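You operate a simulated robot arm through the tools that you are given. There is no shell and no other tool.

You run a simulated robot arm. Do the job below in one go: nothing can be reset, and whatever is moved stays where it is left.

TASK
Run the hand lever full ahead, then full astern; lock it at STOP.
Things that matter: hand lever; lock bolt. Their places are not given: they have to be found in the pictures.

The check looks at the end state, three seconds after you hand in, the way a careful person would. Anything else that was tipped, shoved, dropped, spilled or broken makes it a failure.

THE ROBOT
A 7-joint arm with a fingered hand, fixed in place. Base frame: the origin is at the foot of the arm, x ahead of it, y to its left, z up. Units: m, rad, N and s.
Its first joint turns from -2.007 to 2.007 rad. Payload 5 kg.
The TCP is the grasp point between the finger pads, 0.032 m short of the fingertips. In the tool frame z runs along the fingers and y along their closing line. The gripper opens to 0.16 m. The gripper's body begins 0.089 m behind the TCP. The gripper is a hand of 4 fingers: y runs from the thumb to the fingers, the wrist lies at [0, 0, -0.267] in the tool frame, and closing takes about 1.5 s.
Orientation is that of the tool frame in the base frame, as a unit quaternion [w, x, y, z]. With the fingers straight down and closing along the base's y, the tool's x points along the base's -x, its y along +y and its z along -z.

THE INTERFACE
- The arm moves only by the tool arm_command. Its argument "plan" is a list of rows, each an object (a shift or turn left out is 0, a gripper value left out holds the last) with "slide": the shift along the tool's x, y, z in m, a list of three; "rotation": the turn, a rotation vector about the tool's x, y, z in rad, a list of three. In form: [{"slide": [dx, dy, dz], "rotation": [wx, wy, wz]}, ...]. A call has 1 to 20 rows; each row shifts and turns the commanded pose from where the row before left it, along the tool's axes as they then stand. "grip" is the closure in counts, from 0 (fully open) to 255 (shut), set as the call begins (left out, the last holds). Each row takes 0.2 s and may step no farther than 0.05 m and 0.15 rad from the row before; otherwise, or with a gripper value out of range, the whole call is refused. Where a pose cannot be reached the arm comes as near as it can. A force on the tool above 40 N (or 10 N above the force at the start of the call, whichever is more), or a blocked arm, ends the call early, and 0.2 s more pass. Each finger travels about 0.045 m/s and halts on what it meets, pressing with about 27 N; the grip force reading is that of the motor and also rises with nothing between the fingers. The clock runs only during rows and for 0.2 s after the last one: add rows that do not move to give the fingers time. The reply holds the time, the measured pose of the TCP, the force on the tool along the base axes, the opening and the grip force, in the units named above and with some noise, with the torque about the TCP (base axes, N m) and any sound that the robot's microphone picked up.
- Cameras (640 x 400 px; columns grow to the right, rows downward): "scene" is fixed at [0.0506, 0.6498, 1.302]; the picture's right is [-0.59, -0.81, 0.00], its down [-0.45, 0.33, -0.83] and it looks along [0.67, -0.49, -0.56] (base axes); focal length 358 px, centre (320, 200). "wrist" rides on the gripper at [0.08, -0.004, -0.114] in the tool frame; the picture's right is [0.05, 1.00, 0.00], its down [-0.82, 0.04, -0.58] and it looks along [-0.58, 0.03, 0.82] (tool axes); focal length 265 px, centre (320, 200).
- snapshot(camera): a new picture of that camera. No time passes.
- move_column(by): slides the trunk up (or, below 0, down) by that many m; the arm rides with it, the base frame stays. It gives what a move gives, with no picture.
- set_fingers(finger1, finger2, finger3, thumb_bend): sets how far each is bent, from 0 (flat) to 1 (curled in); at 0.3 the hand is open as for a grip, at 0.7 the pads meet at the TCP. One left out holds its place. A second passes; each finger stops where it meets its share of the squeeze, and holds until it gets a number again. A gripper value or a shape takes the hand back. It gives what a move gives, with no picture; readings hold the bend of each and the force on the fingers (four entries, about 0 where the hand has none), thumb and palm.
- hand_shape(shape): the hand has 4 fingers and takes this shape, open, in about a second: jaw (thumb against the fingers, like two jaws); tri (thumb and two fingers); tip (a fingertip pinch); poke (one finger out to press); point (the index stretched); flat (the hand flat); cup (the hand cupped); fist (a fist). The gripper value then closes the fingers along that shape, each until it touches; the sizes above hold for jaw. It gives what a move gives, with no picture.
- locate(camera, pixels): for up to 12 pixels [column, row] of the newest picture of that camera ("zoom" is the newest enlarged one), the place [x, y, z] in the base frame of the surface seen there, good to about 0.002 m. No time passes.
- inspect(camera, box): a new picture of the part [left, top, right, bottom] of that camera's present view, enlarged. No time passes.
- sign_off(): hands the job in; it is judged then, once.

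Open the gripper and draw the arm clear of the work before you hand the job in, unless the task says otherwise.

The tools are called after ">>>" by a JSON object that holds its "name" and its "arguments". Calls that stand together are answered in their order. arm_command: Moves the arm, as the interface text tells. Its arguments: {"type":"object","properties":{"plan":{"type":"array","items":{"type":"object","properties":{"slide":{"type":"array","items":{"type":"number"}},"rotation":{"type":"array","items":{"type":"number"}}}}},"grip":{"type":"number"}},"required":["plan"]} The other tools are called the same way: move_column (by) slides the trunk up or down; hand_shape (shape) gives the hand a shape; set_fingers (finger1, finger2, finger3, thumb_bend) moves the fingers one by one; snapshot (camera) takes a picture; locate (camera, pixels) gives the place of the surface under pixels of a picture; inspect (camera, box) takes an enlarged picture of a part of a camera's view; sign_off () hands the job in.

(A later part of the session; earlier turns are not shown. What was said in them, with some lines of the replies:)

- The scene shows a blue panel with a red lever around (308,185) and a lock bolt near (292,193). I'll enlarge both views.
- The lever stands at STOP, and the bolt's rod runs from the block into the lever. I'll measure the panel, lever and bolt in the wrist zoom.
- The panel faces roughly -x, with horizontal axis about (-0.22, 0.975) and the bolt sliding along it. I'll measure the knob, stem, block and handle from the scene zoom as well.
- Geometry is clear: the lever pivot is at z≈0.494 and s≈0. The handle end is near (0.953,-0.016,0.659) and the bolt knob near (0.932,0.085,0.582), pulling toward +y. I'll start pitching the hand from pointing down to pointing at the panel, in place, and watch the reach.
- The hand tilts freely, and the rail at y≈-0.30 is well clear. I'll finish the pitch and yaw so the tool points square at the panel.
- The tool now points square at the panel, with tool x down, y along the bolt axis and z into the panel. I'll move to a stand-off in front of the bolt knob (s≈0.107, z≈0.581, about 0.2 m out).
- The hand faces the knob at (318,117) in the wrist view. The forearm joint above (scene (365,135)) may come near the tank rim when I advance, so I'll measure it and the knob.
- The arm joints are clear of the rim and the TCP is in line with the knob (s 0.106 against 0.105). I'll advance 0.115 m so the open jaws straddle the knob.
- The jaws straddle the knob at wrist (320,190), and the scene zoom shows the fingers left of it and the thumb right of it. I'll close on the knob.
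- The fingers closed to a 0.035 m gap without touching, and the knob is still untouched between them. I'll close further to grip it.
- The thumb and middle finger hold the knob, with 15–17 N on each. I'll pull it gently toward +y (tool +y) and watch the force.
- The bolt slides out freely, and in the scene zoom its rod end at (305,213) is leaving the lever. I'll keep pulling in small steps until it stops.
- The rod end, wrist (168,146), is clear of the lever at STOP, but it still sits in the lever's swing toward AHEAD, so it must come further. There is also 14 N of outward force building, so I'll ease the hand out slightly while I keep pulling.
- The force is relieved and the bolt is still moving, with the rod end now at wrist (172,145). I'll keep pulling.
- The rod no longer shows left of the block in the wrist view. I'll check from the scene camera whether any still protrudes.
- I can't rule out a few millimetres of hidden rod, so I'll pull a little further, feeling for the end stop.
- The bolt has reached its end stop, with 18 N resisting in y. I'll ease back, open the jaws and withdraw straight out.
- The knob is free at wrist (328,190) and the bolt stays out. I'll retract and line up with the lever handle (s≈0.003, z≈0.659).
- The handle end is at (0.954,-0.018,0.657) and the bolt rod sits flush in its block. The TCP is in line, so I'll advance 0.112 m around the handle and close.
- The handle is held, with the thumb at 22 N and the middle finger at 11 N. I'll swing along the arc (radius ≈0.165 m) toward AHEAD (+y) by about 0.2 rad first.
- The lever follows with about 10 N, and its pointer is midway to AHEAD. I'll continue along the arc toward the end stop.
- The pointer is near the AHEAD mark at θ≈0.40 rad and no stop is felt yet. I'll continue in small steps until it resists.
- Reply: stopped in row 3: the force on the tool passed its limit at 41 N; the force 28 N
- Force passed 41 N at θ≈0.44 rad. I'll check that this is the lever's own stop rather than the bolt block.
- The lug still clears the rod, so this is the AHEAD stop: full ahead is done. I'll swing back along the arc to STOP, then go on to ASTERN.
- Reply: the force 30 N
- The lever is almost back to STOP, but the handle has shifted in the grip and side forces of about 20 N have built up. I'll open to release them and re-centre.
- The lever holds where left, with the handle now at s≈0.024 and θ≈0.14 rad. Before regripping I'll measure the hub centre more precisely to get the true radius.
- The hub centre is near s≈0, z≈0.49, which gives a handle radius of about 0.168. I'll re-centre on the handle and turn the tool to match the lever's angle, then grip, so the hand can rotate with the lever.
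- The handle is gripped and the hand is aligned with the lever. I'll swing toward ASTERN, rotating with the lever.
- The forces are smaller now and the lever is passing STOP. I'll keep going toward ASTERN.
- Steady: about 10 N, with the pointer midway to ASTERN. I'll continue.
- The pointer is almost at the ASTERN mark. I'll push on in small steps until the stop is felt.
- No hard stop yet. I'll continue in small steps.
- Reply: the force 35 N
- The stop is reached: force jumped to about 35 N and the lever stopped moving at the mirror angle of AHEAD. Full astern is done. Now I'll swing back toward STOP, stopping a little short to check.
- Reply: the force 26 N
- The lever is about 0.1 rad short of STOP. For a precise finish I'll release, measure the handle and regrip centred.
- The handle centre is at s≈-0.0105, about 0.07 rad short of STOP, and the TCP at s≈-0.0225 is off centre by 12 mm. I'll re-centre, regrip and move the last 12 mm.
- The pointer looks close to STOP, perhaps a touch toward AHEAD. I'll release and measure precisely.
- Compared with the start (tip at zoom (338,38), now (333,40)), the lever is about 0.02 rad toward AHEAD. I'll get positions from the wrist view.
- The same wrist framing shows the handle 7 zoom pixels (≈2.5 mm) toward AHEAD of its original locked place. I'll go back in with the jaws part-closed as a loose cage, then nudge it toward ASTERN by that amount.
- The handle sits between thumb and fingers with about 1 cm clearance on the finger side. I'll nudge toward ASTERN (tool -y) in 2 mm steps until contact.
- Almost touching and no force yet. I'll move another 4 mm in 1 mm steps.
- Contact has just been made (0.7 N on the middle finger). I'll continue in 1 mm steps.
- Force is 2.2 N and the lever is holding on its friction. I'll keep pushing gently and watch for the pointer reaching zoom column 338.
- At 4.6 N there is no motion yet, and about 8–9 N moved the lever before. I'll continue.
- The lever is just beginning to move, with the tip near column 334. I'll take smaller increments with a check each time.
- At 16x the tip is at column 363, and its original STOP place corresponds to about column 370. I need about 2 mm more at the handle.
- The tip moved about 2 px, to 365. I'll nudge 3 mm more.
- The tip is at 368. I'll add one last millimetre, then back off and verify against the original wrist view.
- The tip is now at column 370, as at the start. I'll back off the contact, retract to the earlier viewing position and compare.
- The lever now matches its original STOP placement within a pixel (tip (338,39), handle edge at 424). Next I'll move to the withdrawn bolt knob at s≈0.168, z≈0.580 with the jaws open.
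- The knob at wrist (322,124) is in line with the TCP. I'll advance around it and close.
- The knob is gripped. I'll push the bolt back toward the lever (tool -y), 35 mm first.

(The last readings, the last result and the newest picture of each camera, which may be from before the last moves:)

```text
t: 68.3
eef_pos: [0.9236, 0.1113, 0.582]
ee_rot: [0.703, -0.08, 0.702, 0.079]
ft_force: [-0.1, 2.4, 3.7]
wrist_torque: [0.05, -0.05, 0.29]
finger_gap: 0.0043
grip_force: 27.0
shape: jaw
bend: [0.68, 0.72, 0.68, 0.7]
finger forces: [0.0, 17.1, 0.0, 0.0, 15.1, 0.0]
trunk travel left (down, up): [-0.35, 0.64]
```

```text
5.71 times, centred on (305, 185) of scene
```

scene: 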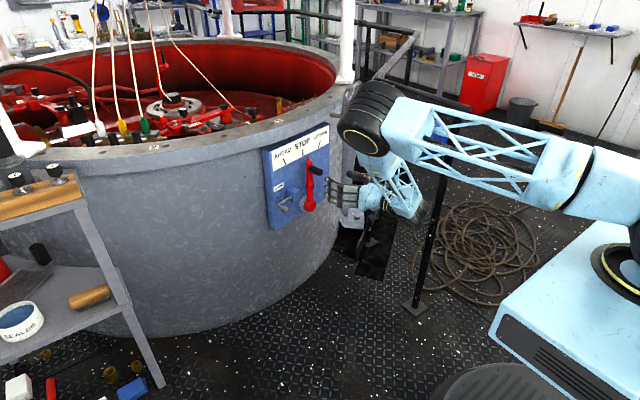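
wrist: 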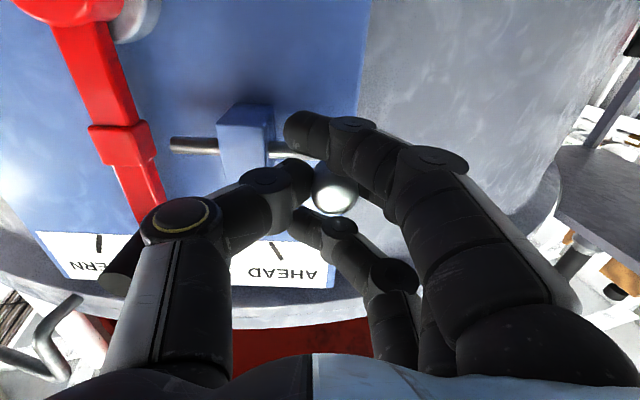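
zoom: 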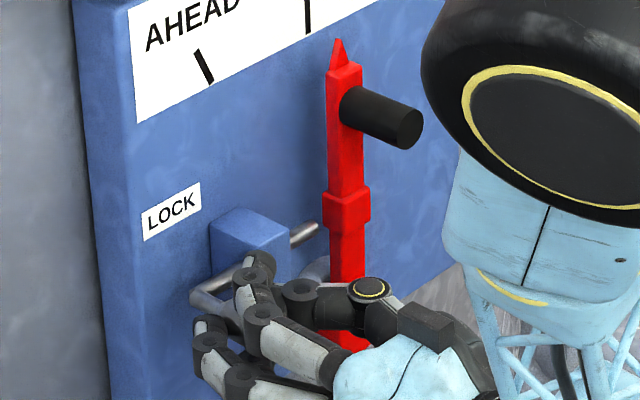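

The bolt slides smoothly, with the rod end nearing the lug at zoom (318,227) and the lever unmoved. I'll continue in small steps, watching for resistance and lever motion.

>>> {"name": "arm_command", "arguments": {"plan": [{"slide": [0, -0.003, 0.0001]}, {"slide": [0, -0.003, 0.0001]}, {"slide": [0, -0.003, 0.0001]}, {"slide": [0, -0.003, 0.0001]}, {}]}}

>>> {"name": "snapshot", "arguments": {"camera": "wrist"}}

>>> {"name": "inspect", "arguments": {"camera": "scene", "box": [275, 150, 335, 220]}}

```text
t: 69.5
eef_pos: [0.9255, 0.0971, 0.58]
ee_rot: [0.704, -0.079, 0.702, 0.077]
ft_force: [-3.4, 0.5, 3.3]
wrist_torque: [0.04, -0.06, 0.28]
finger_gap: 0.0047
grip_force: 26.9
shape: jaw
bend: [0.68, 0.72, 0.68, 0.7]
finger forces: [0.0, 17.1, 0.0, 0.0, 15.7, 0.0]
trunk travel left (down, up): [-0.35, 0.64]
```

```text
taken
```

wrist: 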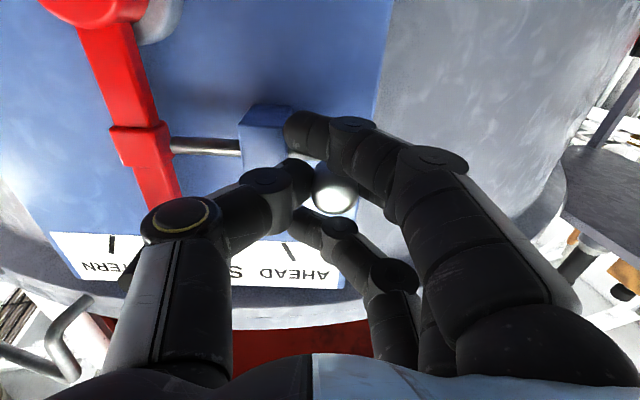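

```text
5.71 times, centred on (305, 185) of scene
```

zoom: 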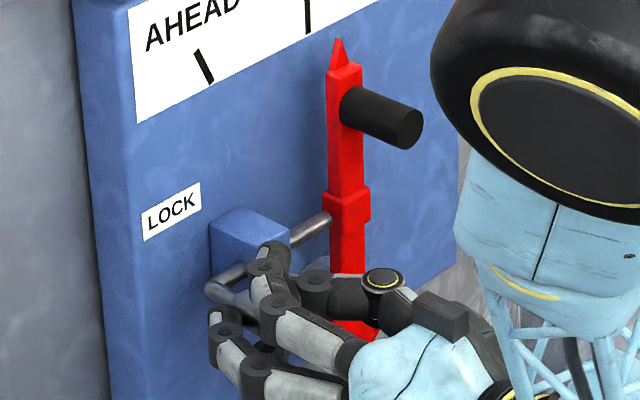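

The rod tip is at the lug face, with no resistance and the lever unmoved. I'll push in the last ~15 mm in small steps.

>>> {"name": "arm_command", "arguments": {"plan": [{"slide": [0, -0.002, 0]}, {"slide": [0, -0.002, 0]}, {"slide": [0, -0.002, 0]}, {}]}}

>>> {"name": "inspect", "arguments": {"camera": "scene", "box": [275, 150, 335, 220]}}

>>> {"name": "inspect", "arguments": {"camera": "scene", "box": [290, 150, 320, 170]}}

```text
t: 70.5
eef_pos: [0.9264, 0.0928, 0.5815]
ee_rot: [0.703, -0.08, 0.702, 0.078]
ft_force: [-6.2, 0.2, 3.4]
wrist_torque: [0.05, -0.01, 0.36]
finger_gap: 0.005
grip_force: 27.0
shape: jaw
bend: [0.68, 0.72, 0.68, 0.71]
finger forces: [0.0, 17.6, 0.0, 0.0, 16.1, 0.0]
trunk travel left (down, up): [-0.35, 0.64]
```

```text
5.71 times, centred on (305, 185) of scene
```

zoom: 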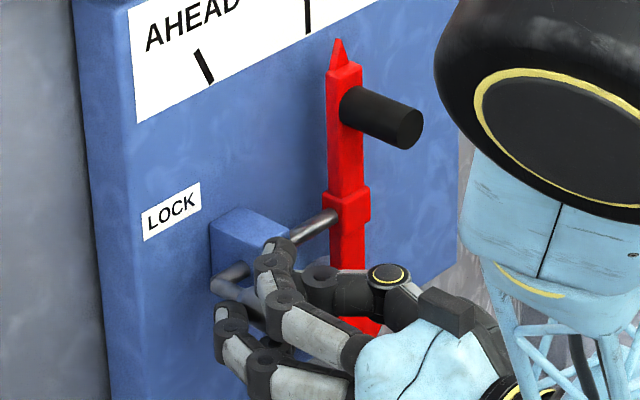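

```text
16.00 times, centred on (305, 160) of scene
```

zoom: 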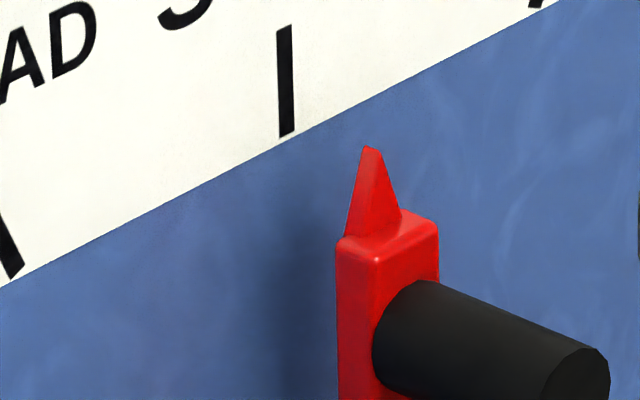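

The bolt is entering the lug: the lever tip is still at 370 and the y-force is near zero. I'll push the remaining ~10 mm until it seats.

>>> {"name": "arm_command", "arguments": {"plan": [{"slide": [0, -0.002, 0]}, {"slide": [0, -0.002, 0]}, {"slide": [0, -0.002, 0]}, {"slide": [0, -0.002, 0]}, {"slide": [0, -0.002, 0]}, {}]}}

>>> {"name": "inspect", "arguments": {"camera": "scene", "box": [275, 150, 335, 220]}}

>>> {"name": "snapshot", "arguments": {"camera": "wrist"}}

```text
t: 71.9
eef_pos: [0.9307, 0.0828, 0.5808]
ee_rot: [0.703, -0.078, 0.703, 0.077]
ft_force: [-4.9, 0.2, -4.2]
wrist_torque: [-0.06, 0.04, 0.31]
finger_gap: 0.005
grip_force: 26.7
shape: jaw
bend: [0.68, 0.72, 0.68, 0.71]
finger forces: [0.1, 16.8, 0.1, 0.0, 15.3, 0.1]
trunk travel left (down, up): [-0.35, 0.64]
```

```text
5.71 times, centred on (305, 185) of scene
```

zoom: 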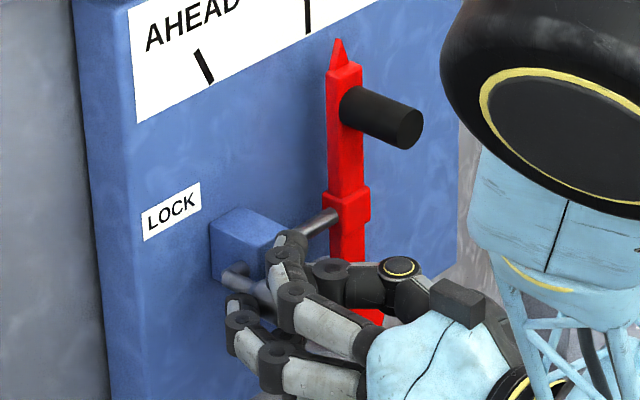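

```text
taken
```

wrist: 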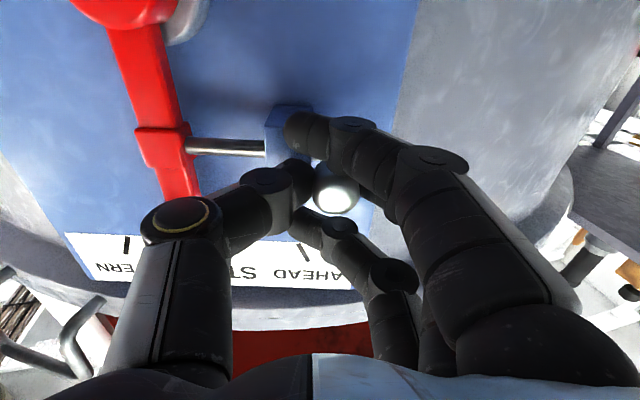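

The bolt is nearly home, with the knob sitting a couple of millimetres to the finger side in the grip. I'll push until the end stop is felt.

>>> {"name": "arm_command", "arguments": {"plan": [{"slide": [0, -0.002, 0]}, {"slide": [0, -0.002, 0]}, {}]}}

>>> {"name": "snapshot", "arguments": {"camera": "wrist"}}

```text
t: 72.7
eef_pos: [0.9309, 0.0789, 0.5814]
ee_rot: [0.703, -0.079, 0.702, 0.078]
ft_force: [-6.0, 0.4, -4.9]
wrist_torque: [-0.06, 0.07, 0.36]
finger_gap: 0.0052
grip_force: 26.8
shape: jaw
bend: [0.68, 0.72, 0.68, 0.71]
finger forces: [0.0, 16.8, 0.1, 0.0, 15.4, 0.0]
trunk travel left (down, up): [-0.35, 0.64]
```

```text
taken
```

wrist: 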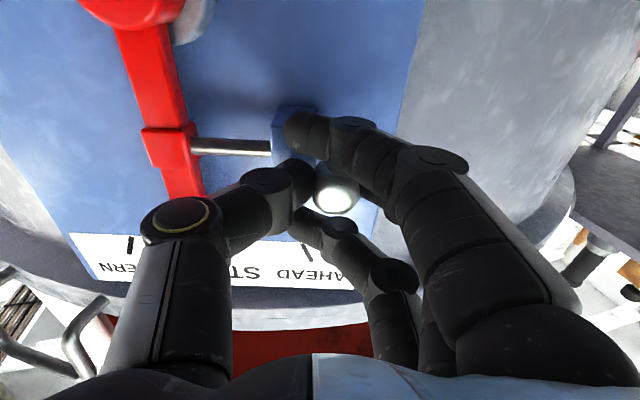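

Still moving freely with no stop yet. I'll push a little further in 1.5 mm steps.

>>> {"name": "arm_command", "arguments": {"plan": [{"slide": [0, -0.0015, 0]}, {"slide": [0, -0.0015, 0]}, {}]}}

>>> {"name": "snapshot", "arguments": {"camera": "wrist"}}

>>> {"name": "inspect", "arguments": {"camera": "scene", "box": [275, 150, 335, 220]}}

```text
t: 73.5
eef_pos: [0.9311, 0.0768, 0.5808]
ee_rot: [0.703, -0.08, 0.702, 0.078]
ft_force: [-3.2, -0.1, -5.5]
wrist_torque: [-0.07, 0.09, 0.3]
finger_gap: 0.0052
grip_force: 27.5
shape: jaw
bend: [0.68, 0.72, 0.68, 0.71]
finger forces: [0.0, 16.6, 0.1, 0.0, 15.1, 0.1]
trunk travel left (down, up): [-0.35, 0.64]
```

```text
taken
```

wrist: 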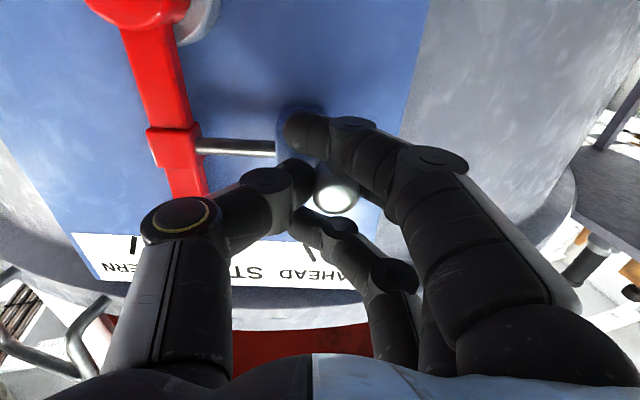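

```text
5.71 times, centred on (305, 185) of scene
```

zoom: 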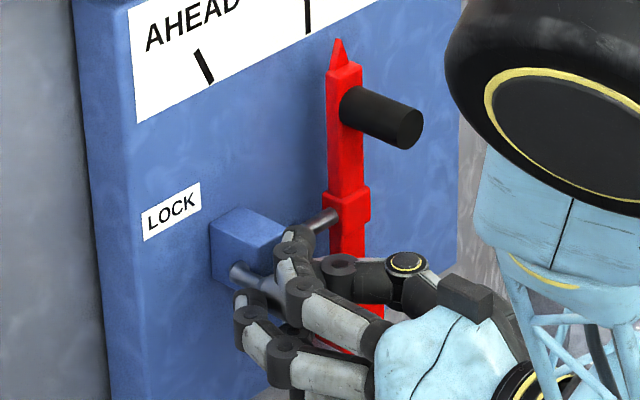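

The stem is back at about its original place (zoom (240,272)). I'll make one more gentle push to confirm it is seated.

>>> {"name": "arm_command", "arguments": {"plan": [{"slide": [0, -0.0015, 0]}, {"slide": [0, -0.0015, 0]}, {}]}}

>>> {"name": "inspect", "arguments": {"camera": "scene", "box": [275, 150, 335, 220]}}

```text
t: 74.3
eef_pos: [0.9322, 0.0748, 0.582]
ee_rot: [0.703, -0.079, 0.702, 0.077]
ft_force: [-6.1, 1.8, -3.8]
wrist_torque: [-0.09, 0.07, 0.37]
finger_gap: 0.005
grip_force: 26.9
shape: jaw
bend: [0.68, 0.72, 0.68, 0.71]
finger forces: [0.0, 17.6, 0.1, 0.1, 14.0, 0.0]
trunk travel left (down, up): [-0.35, 0.64]
```

```text
5.71 times, centred on (305, 185) of scene
```

zoom: 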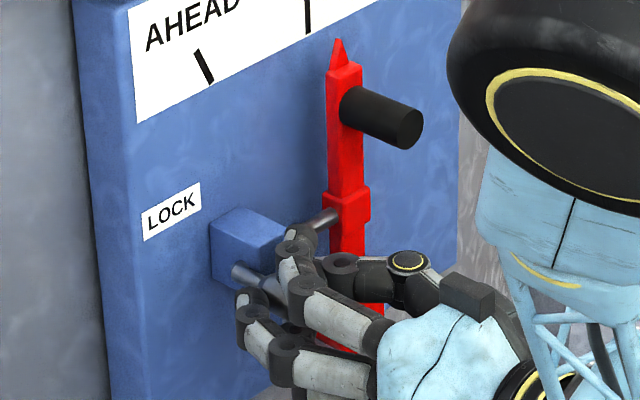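

>>> {"name": "arm_command", "arguments": {"plan": [{"slide": [0, -0.0015, 0]}, {"slide": [0, -0.0015, 0]}, {"slide": [0, -0.0015, 0]}, {}]}}

>>> {"name": "inspect", "arguments": {"camera": "scene", "box": [275, 150, 335, 220]}}

```text
t: 75.3
eef_pos: [0.9316, 0.0693, 0.5821]
ee_rot: [0.703, -0.081, 0.702, 0.079]
ft_force: [-7.1, 9.3, -3.1]
wrist_torque: [-0.06, 0.07, 0.59]
finger_gap: 0.0048
grip_force: 26.7
shape: jaw
bend: [0.68, 0.72, 0.68, 0.71]
finger forces: [0.1, 20.1, 0.0, 0.0, 10.0, 0.0]
trunk travel left (down, up): [-0.35, 0.64]
```

```text
5.71 times, centred on (305, 185) of scene
```

zoom: 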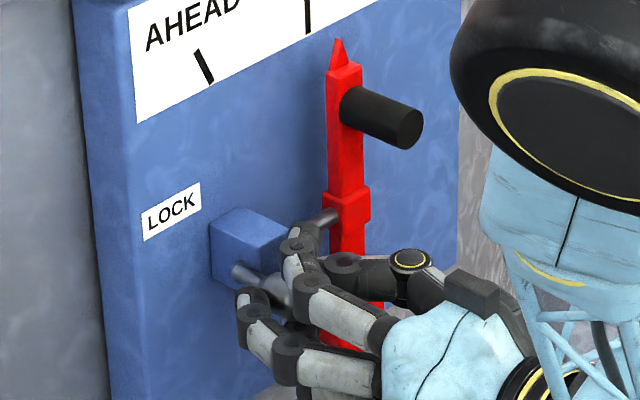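

The bolt is seated: the y-force rose to 9 N and the stem stopped moving. I'll open the hand and withdraw straight back.

>>> {"name": "arm_command", "arguments": {"plan": [{}, {}, {}, {}, {}, {}], "grip": 110}}

>>> {"name": "snapshot", "arguments": {"camera": "wrist"}}

>>> {"name": "inspect", "arguments": {"camera": "scene", "box": [275, 150, 335, 220]}}

```text
t: 76.7
eef_pos: [0.9337, 0.07, 0.581]
ee_rot: [0.703, -0.079, 0.703, 0.079]
ft_force: [-0.7, -0.1, -0.1]
wrist_torque: [0.01, 0.0, -0.02]
finger_gap: 0.0906
grip_force: 0.1
shape: jaw
bend: [0.71, 0.72, 0.71, 0.7]
finger forces: [0.1, 0.0, 0.0, 0.0, 0.0, 0.1]
trunk travel left (down, up): [-0.35, 0.64]
```

```text
taken
```

wrist: 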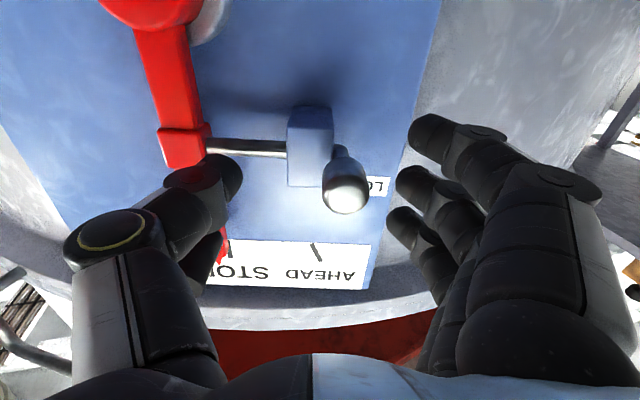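

```text
5.71 times, centred on (305, 185) of scene
```

zoom: 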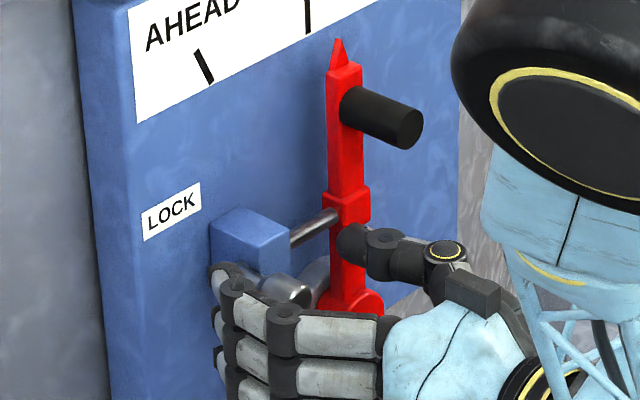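

The knob is released with the bolt through to the lever. I'll withdraw straight out about 0.2 m.

>>> {"name": "arm_command", "arguments": {"plan": [{"slide": [0, 0, -0.04]}, {"slide": [0, 0, -0.05]}, {"slide": [0, 0, -0.05]}, {"slide": [0, 0, -0.05]}, {}, {}]}}

>>> {"name": "snapshot", "arguments": {"camera": "wrist"}}

>>> {"name": "inspect", "arguments": {"camera": "scene", "box": [275, 150, 335, 220]}}

>>> {"name": "snapshot", "arguments": {"camera": "scene"}}

```text
t: 78.1
eef_pos: [0.7481, 0.0272, 0.5828]
ee_rot: [0.703, -0.079, 0.702, 0.078]
ft_force: [1.1, 0.2, -0.1]
wrist_torque: [-0.02, 0.0, -0.01]
finger_gap: 0.0907
grip_force: 0.1
shape: jaw
bend: [0.71, 0.72, 0.71, 0.7]
finger forces: [0.1, 0.0, 0.1, 0.0, 0.1, 0.0]
trunk travel left (down, up): [-0.35, 0.64]
```

```text
taken
```

wrist: 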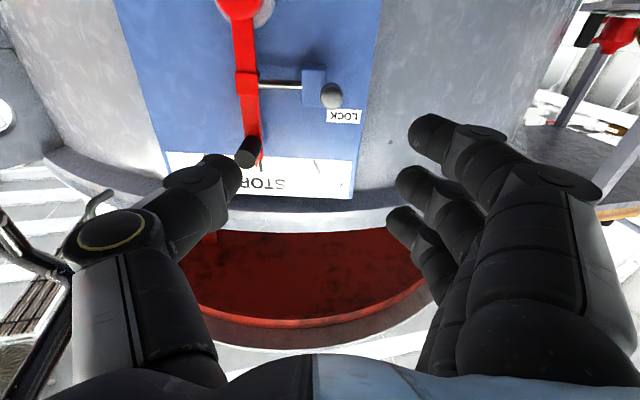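

```text
5.71 times, centred on (305, 185) of scene
```

zoom: 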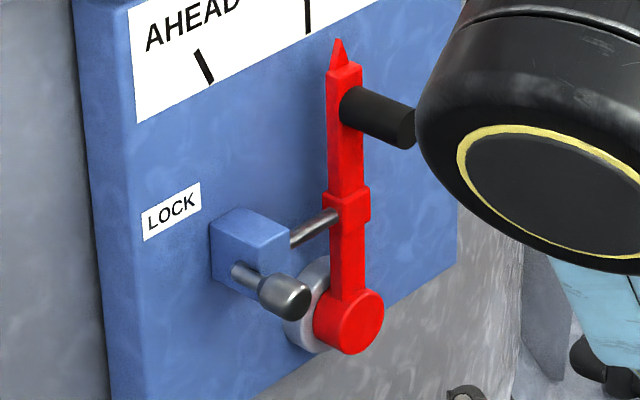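

```text
taken
```

scene: 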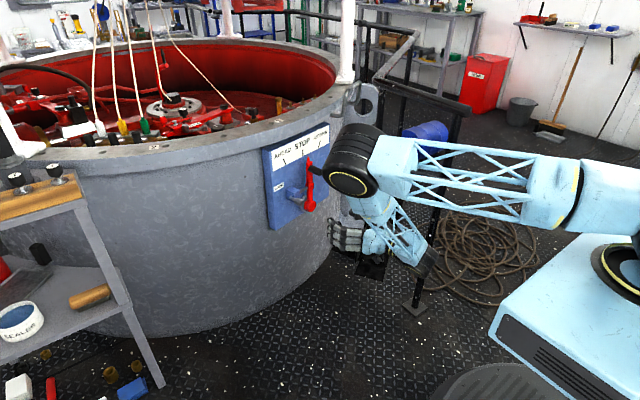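

The picture matches the start: lever at STOP, bolt fully through, knob at zoom (287,298). I'll open the gripper fully while clear of the panel and check the readings before handing in.

>>> {"name": "arm_command", "arguments": {"plan": [{"slide": [0, -0.03, -0.02]}, {}, {}, {}, {}, {}], "grip": 0}}

>>> {"name": "inspect", "arguments": {"camera": "scene", "box": [275, 150, 335, 220]}}

```text
t: 79.5
eef_pos: [0.7346, -0.0068, 0.5824]
ee_rot: [0.703, -0.08, 0.702, 0.079]
ft_force: [0.3, 0.0, -0.4]
wrist_torque: [0.02, -0.02, 0.03]
finger_gap: 0.1598
grip_force: 0.0
shape: jaw
bend: [0.3, 0.3, 0.3, 0.3]
finger forces: [0.0, 0.1, 0.1, 0.0, 0.1, 0.0]
trunk travel left (down, up): [-0.35, 0.64]
```

```text
5.71 times, centred on (305, 185) of scene
```

zoom: 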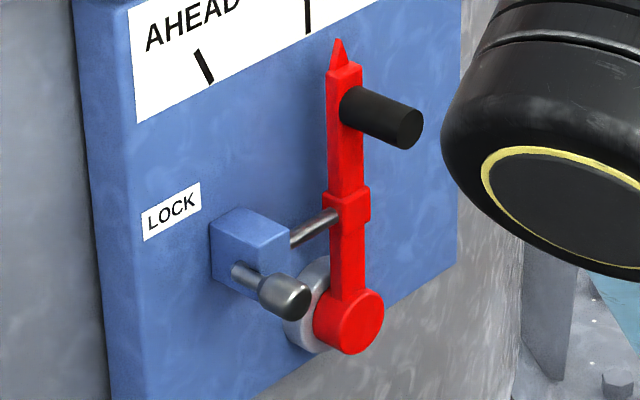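

The lever is locked at STOP, the gripper is fully open and clear, and nothing else was disturbed. I'm handing in.

>>> {"name": "sign_off", "arguments": {}}

```text
The job is handed in.
```

I ran the hand lever full ahead, then full astern, brought it back to STOP and pushed the lock bolt home. The job has been handed in, but no verdict has come back.

- **Full ahead:** I pushed the lever toward AHEAD until it hit its stop (41 N on the tool, about 0.44 rad). The bolt was pulled clear and was not what stopped it.
- **Full astern:** I pushed it the other way until it stopped moving (about 35 N), at the mirror angle of the AHEAD stop.
- **STOP and lock:** The lever first came to rest about 2.5 mm past its original place at the handle, so I nudged it back. It now matches its starting picture to within a pixel. The bolt went into the lever without resistance and stopped at its end of travel, with the knob back where it began.

The gripper is fully open and drawn back from the panel. I saw nothing else moved or knocked in the final pictures.
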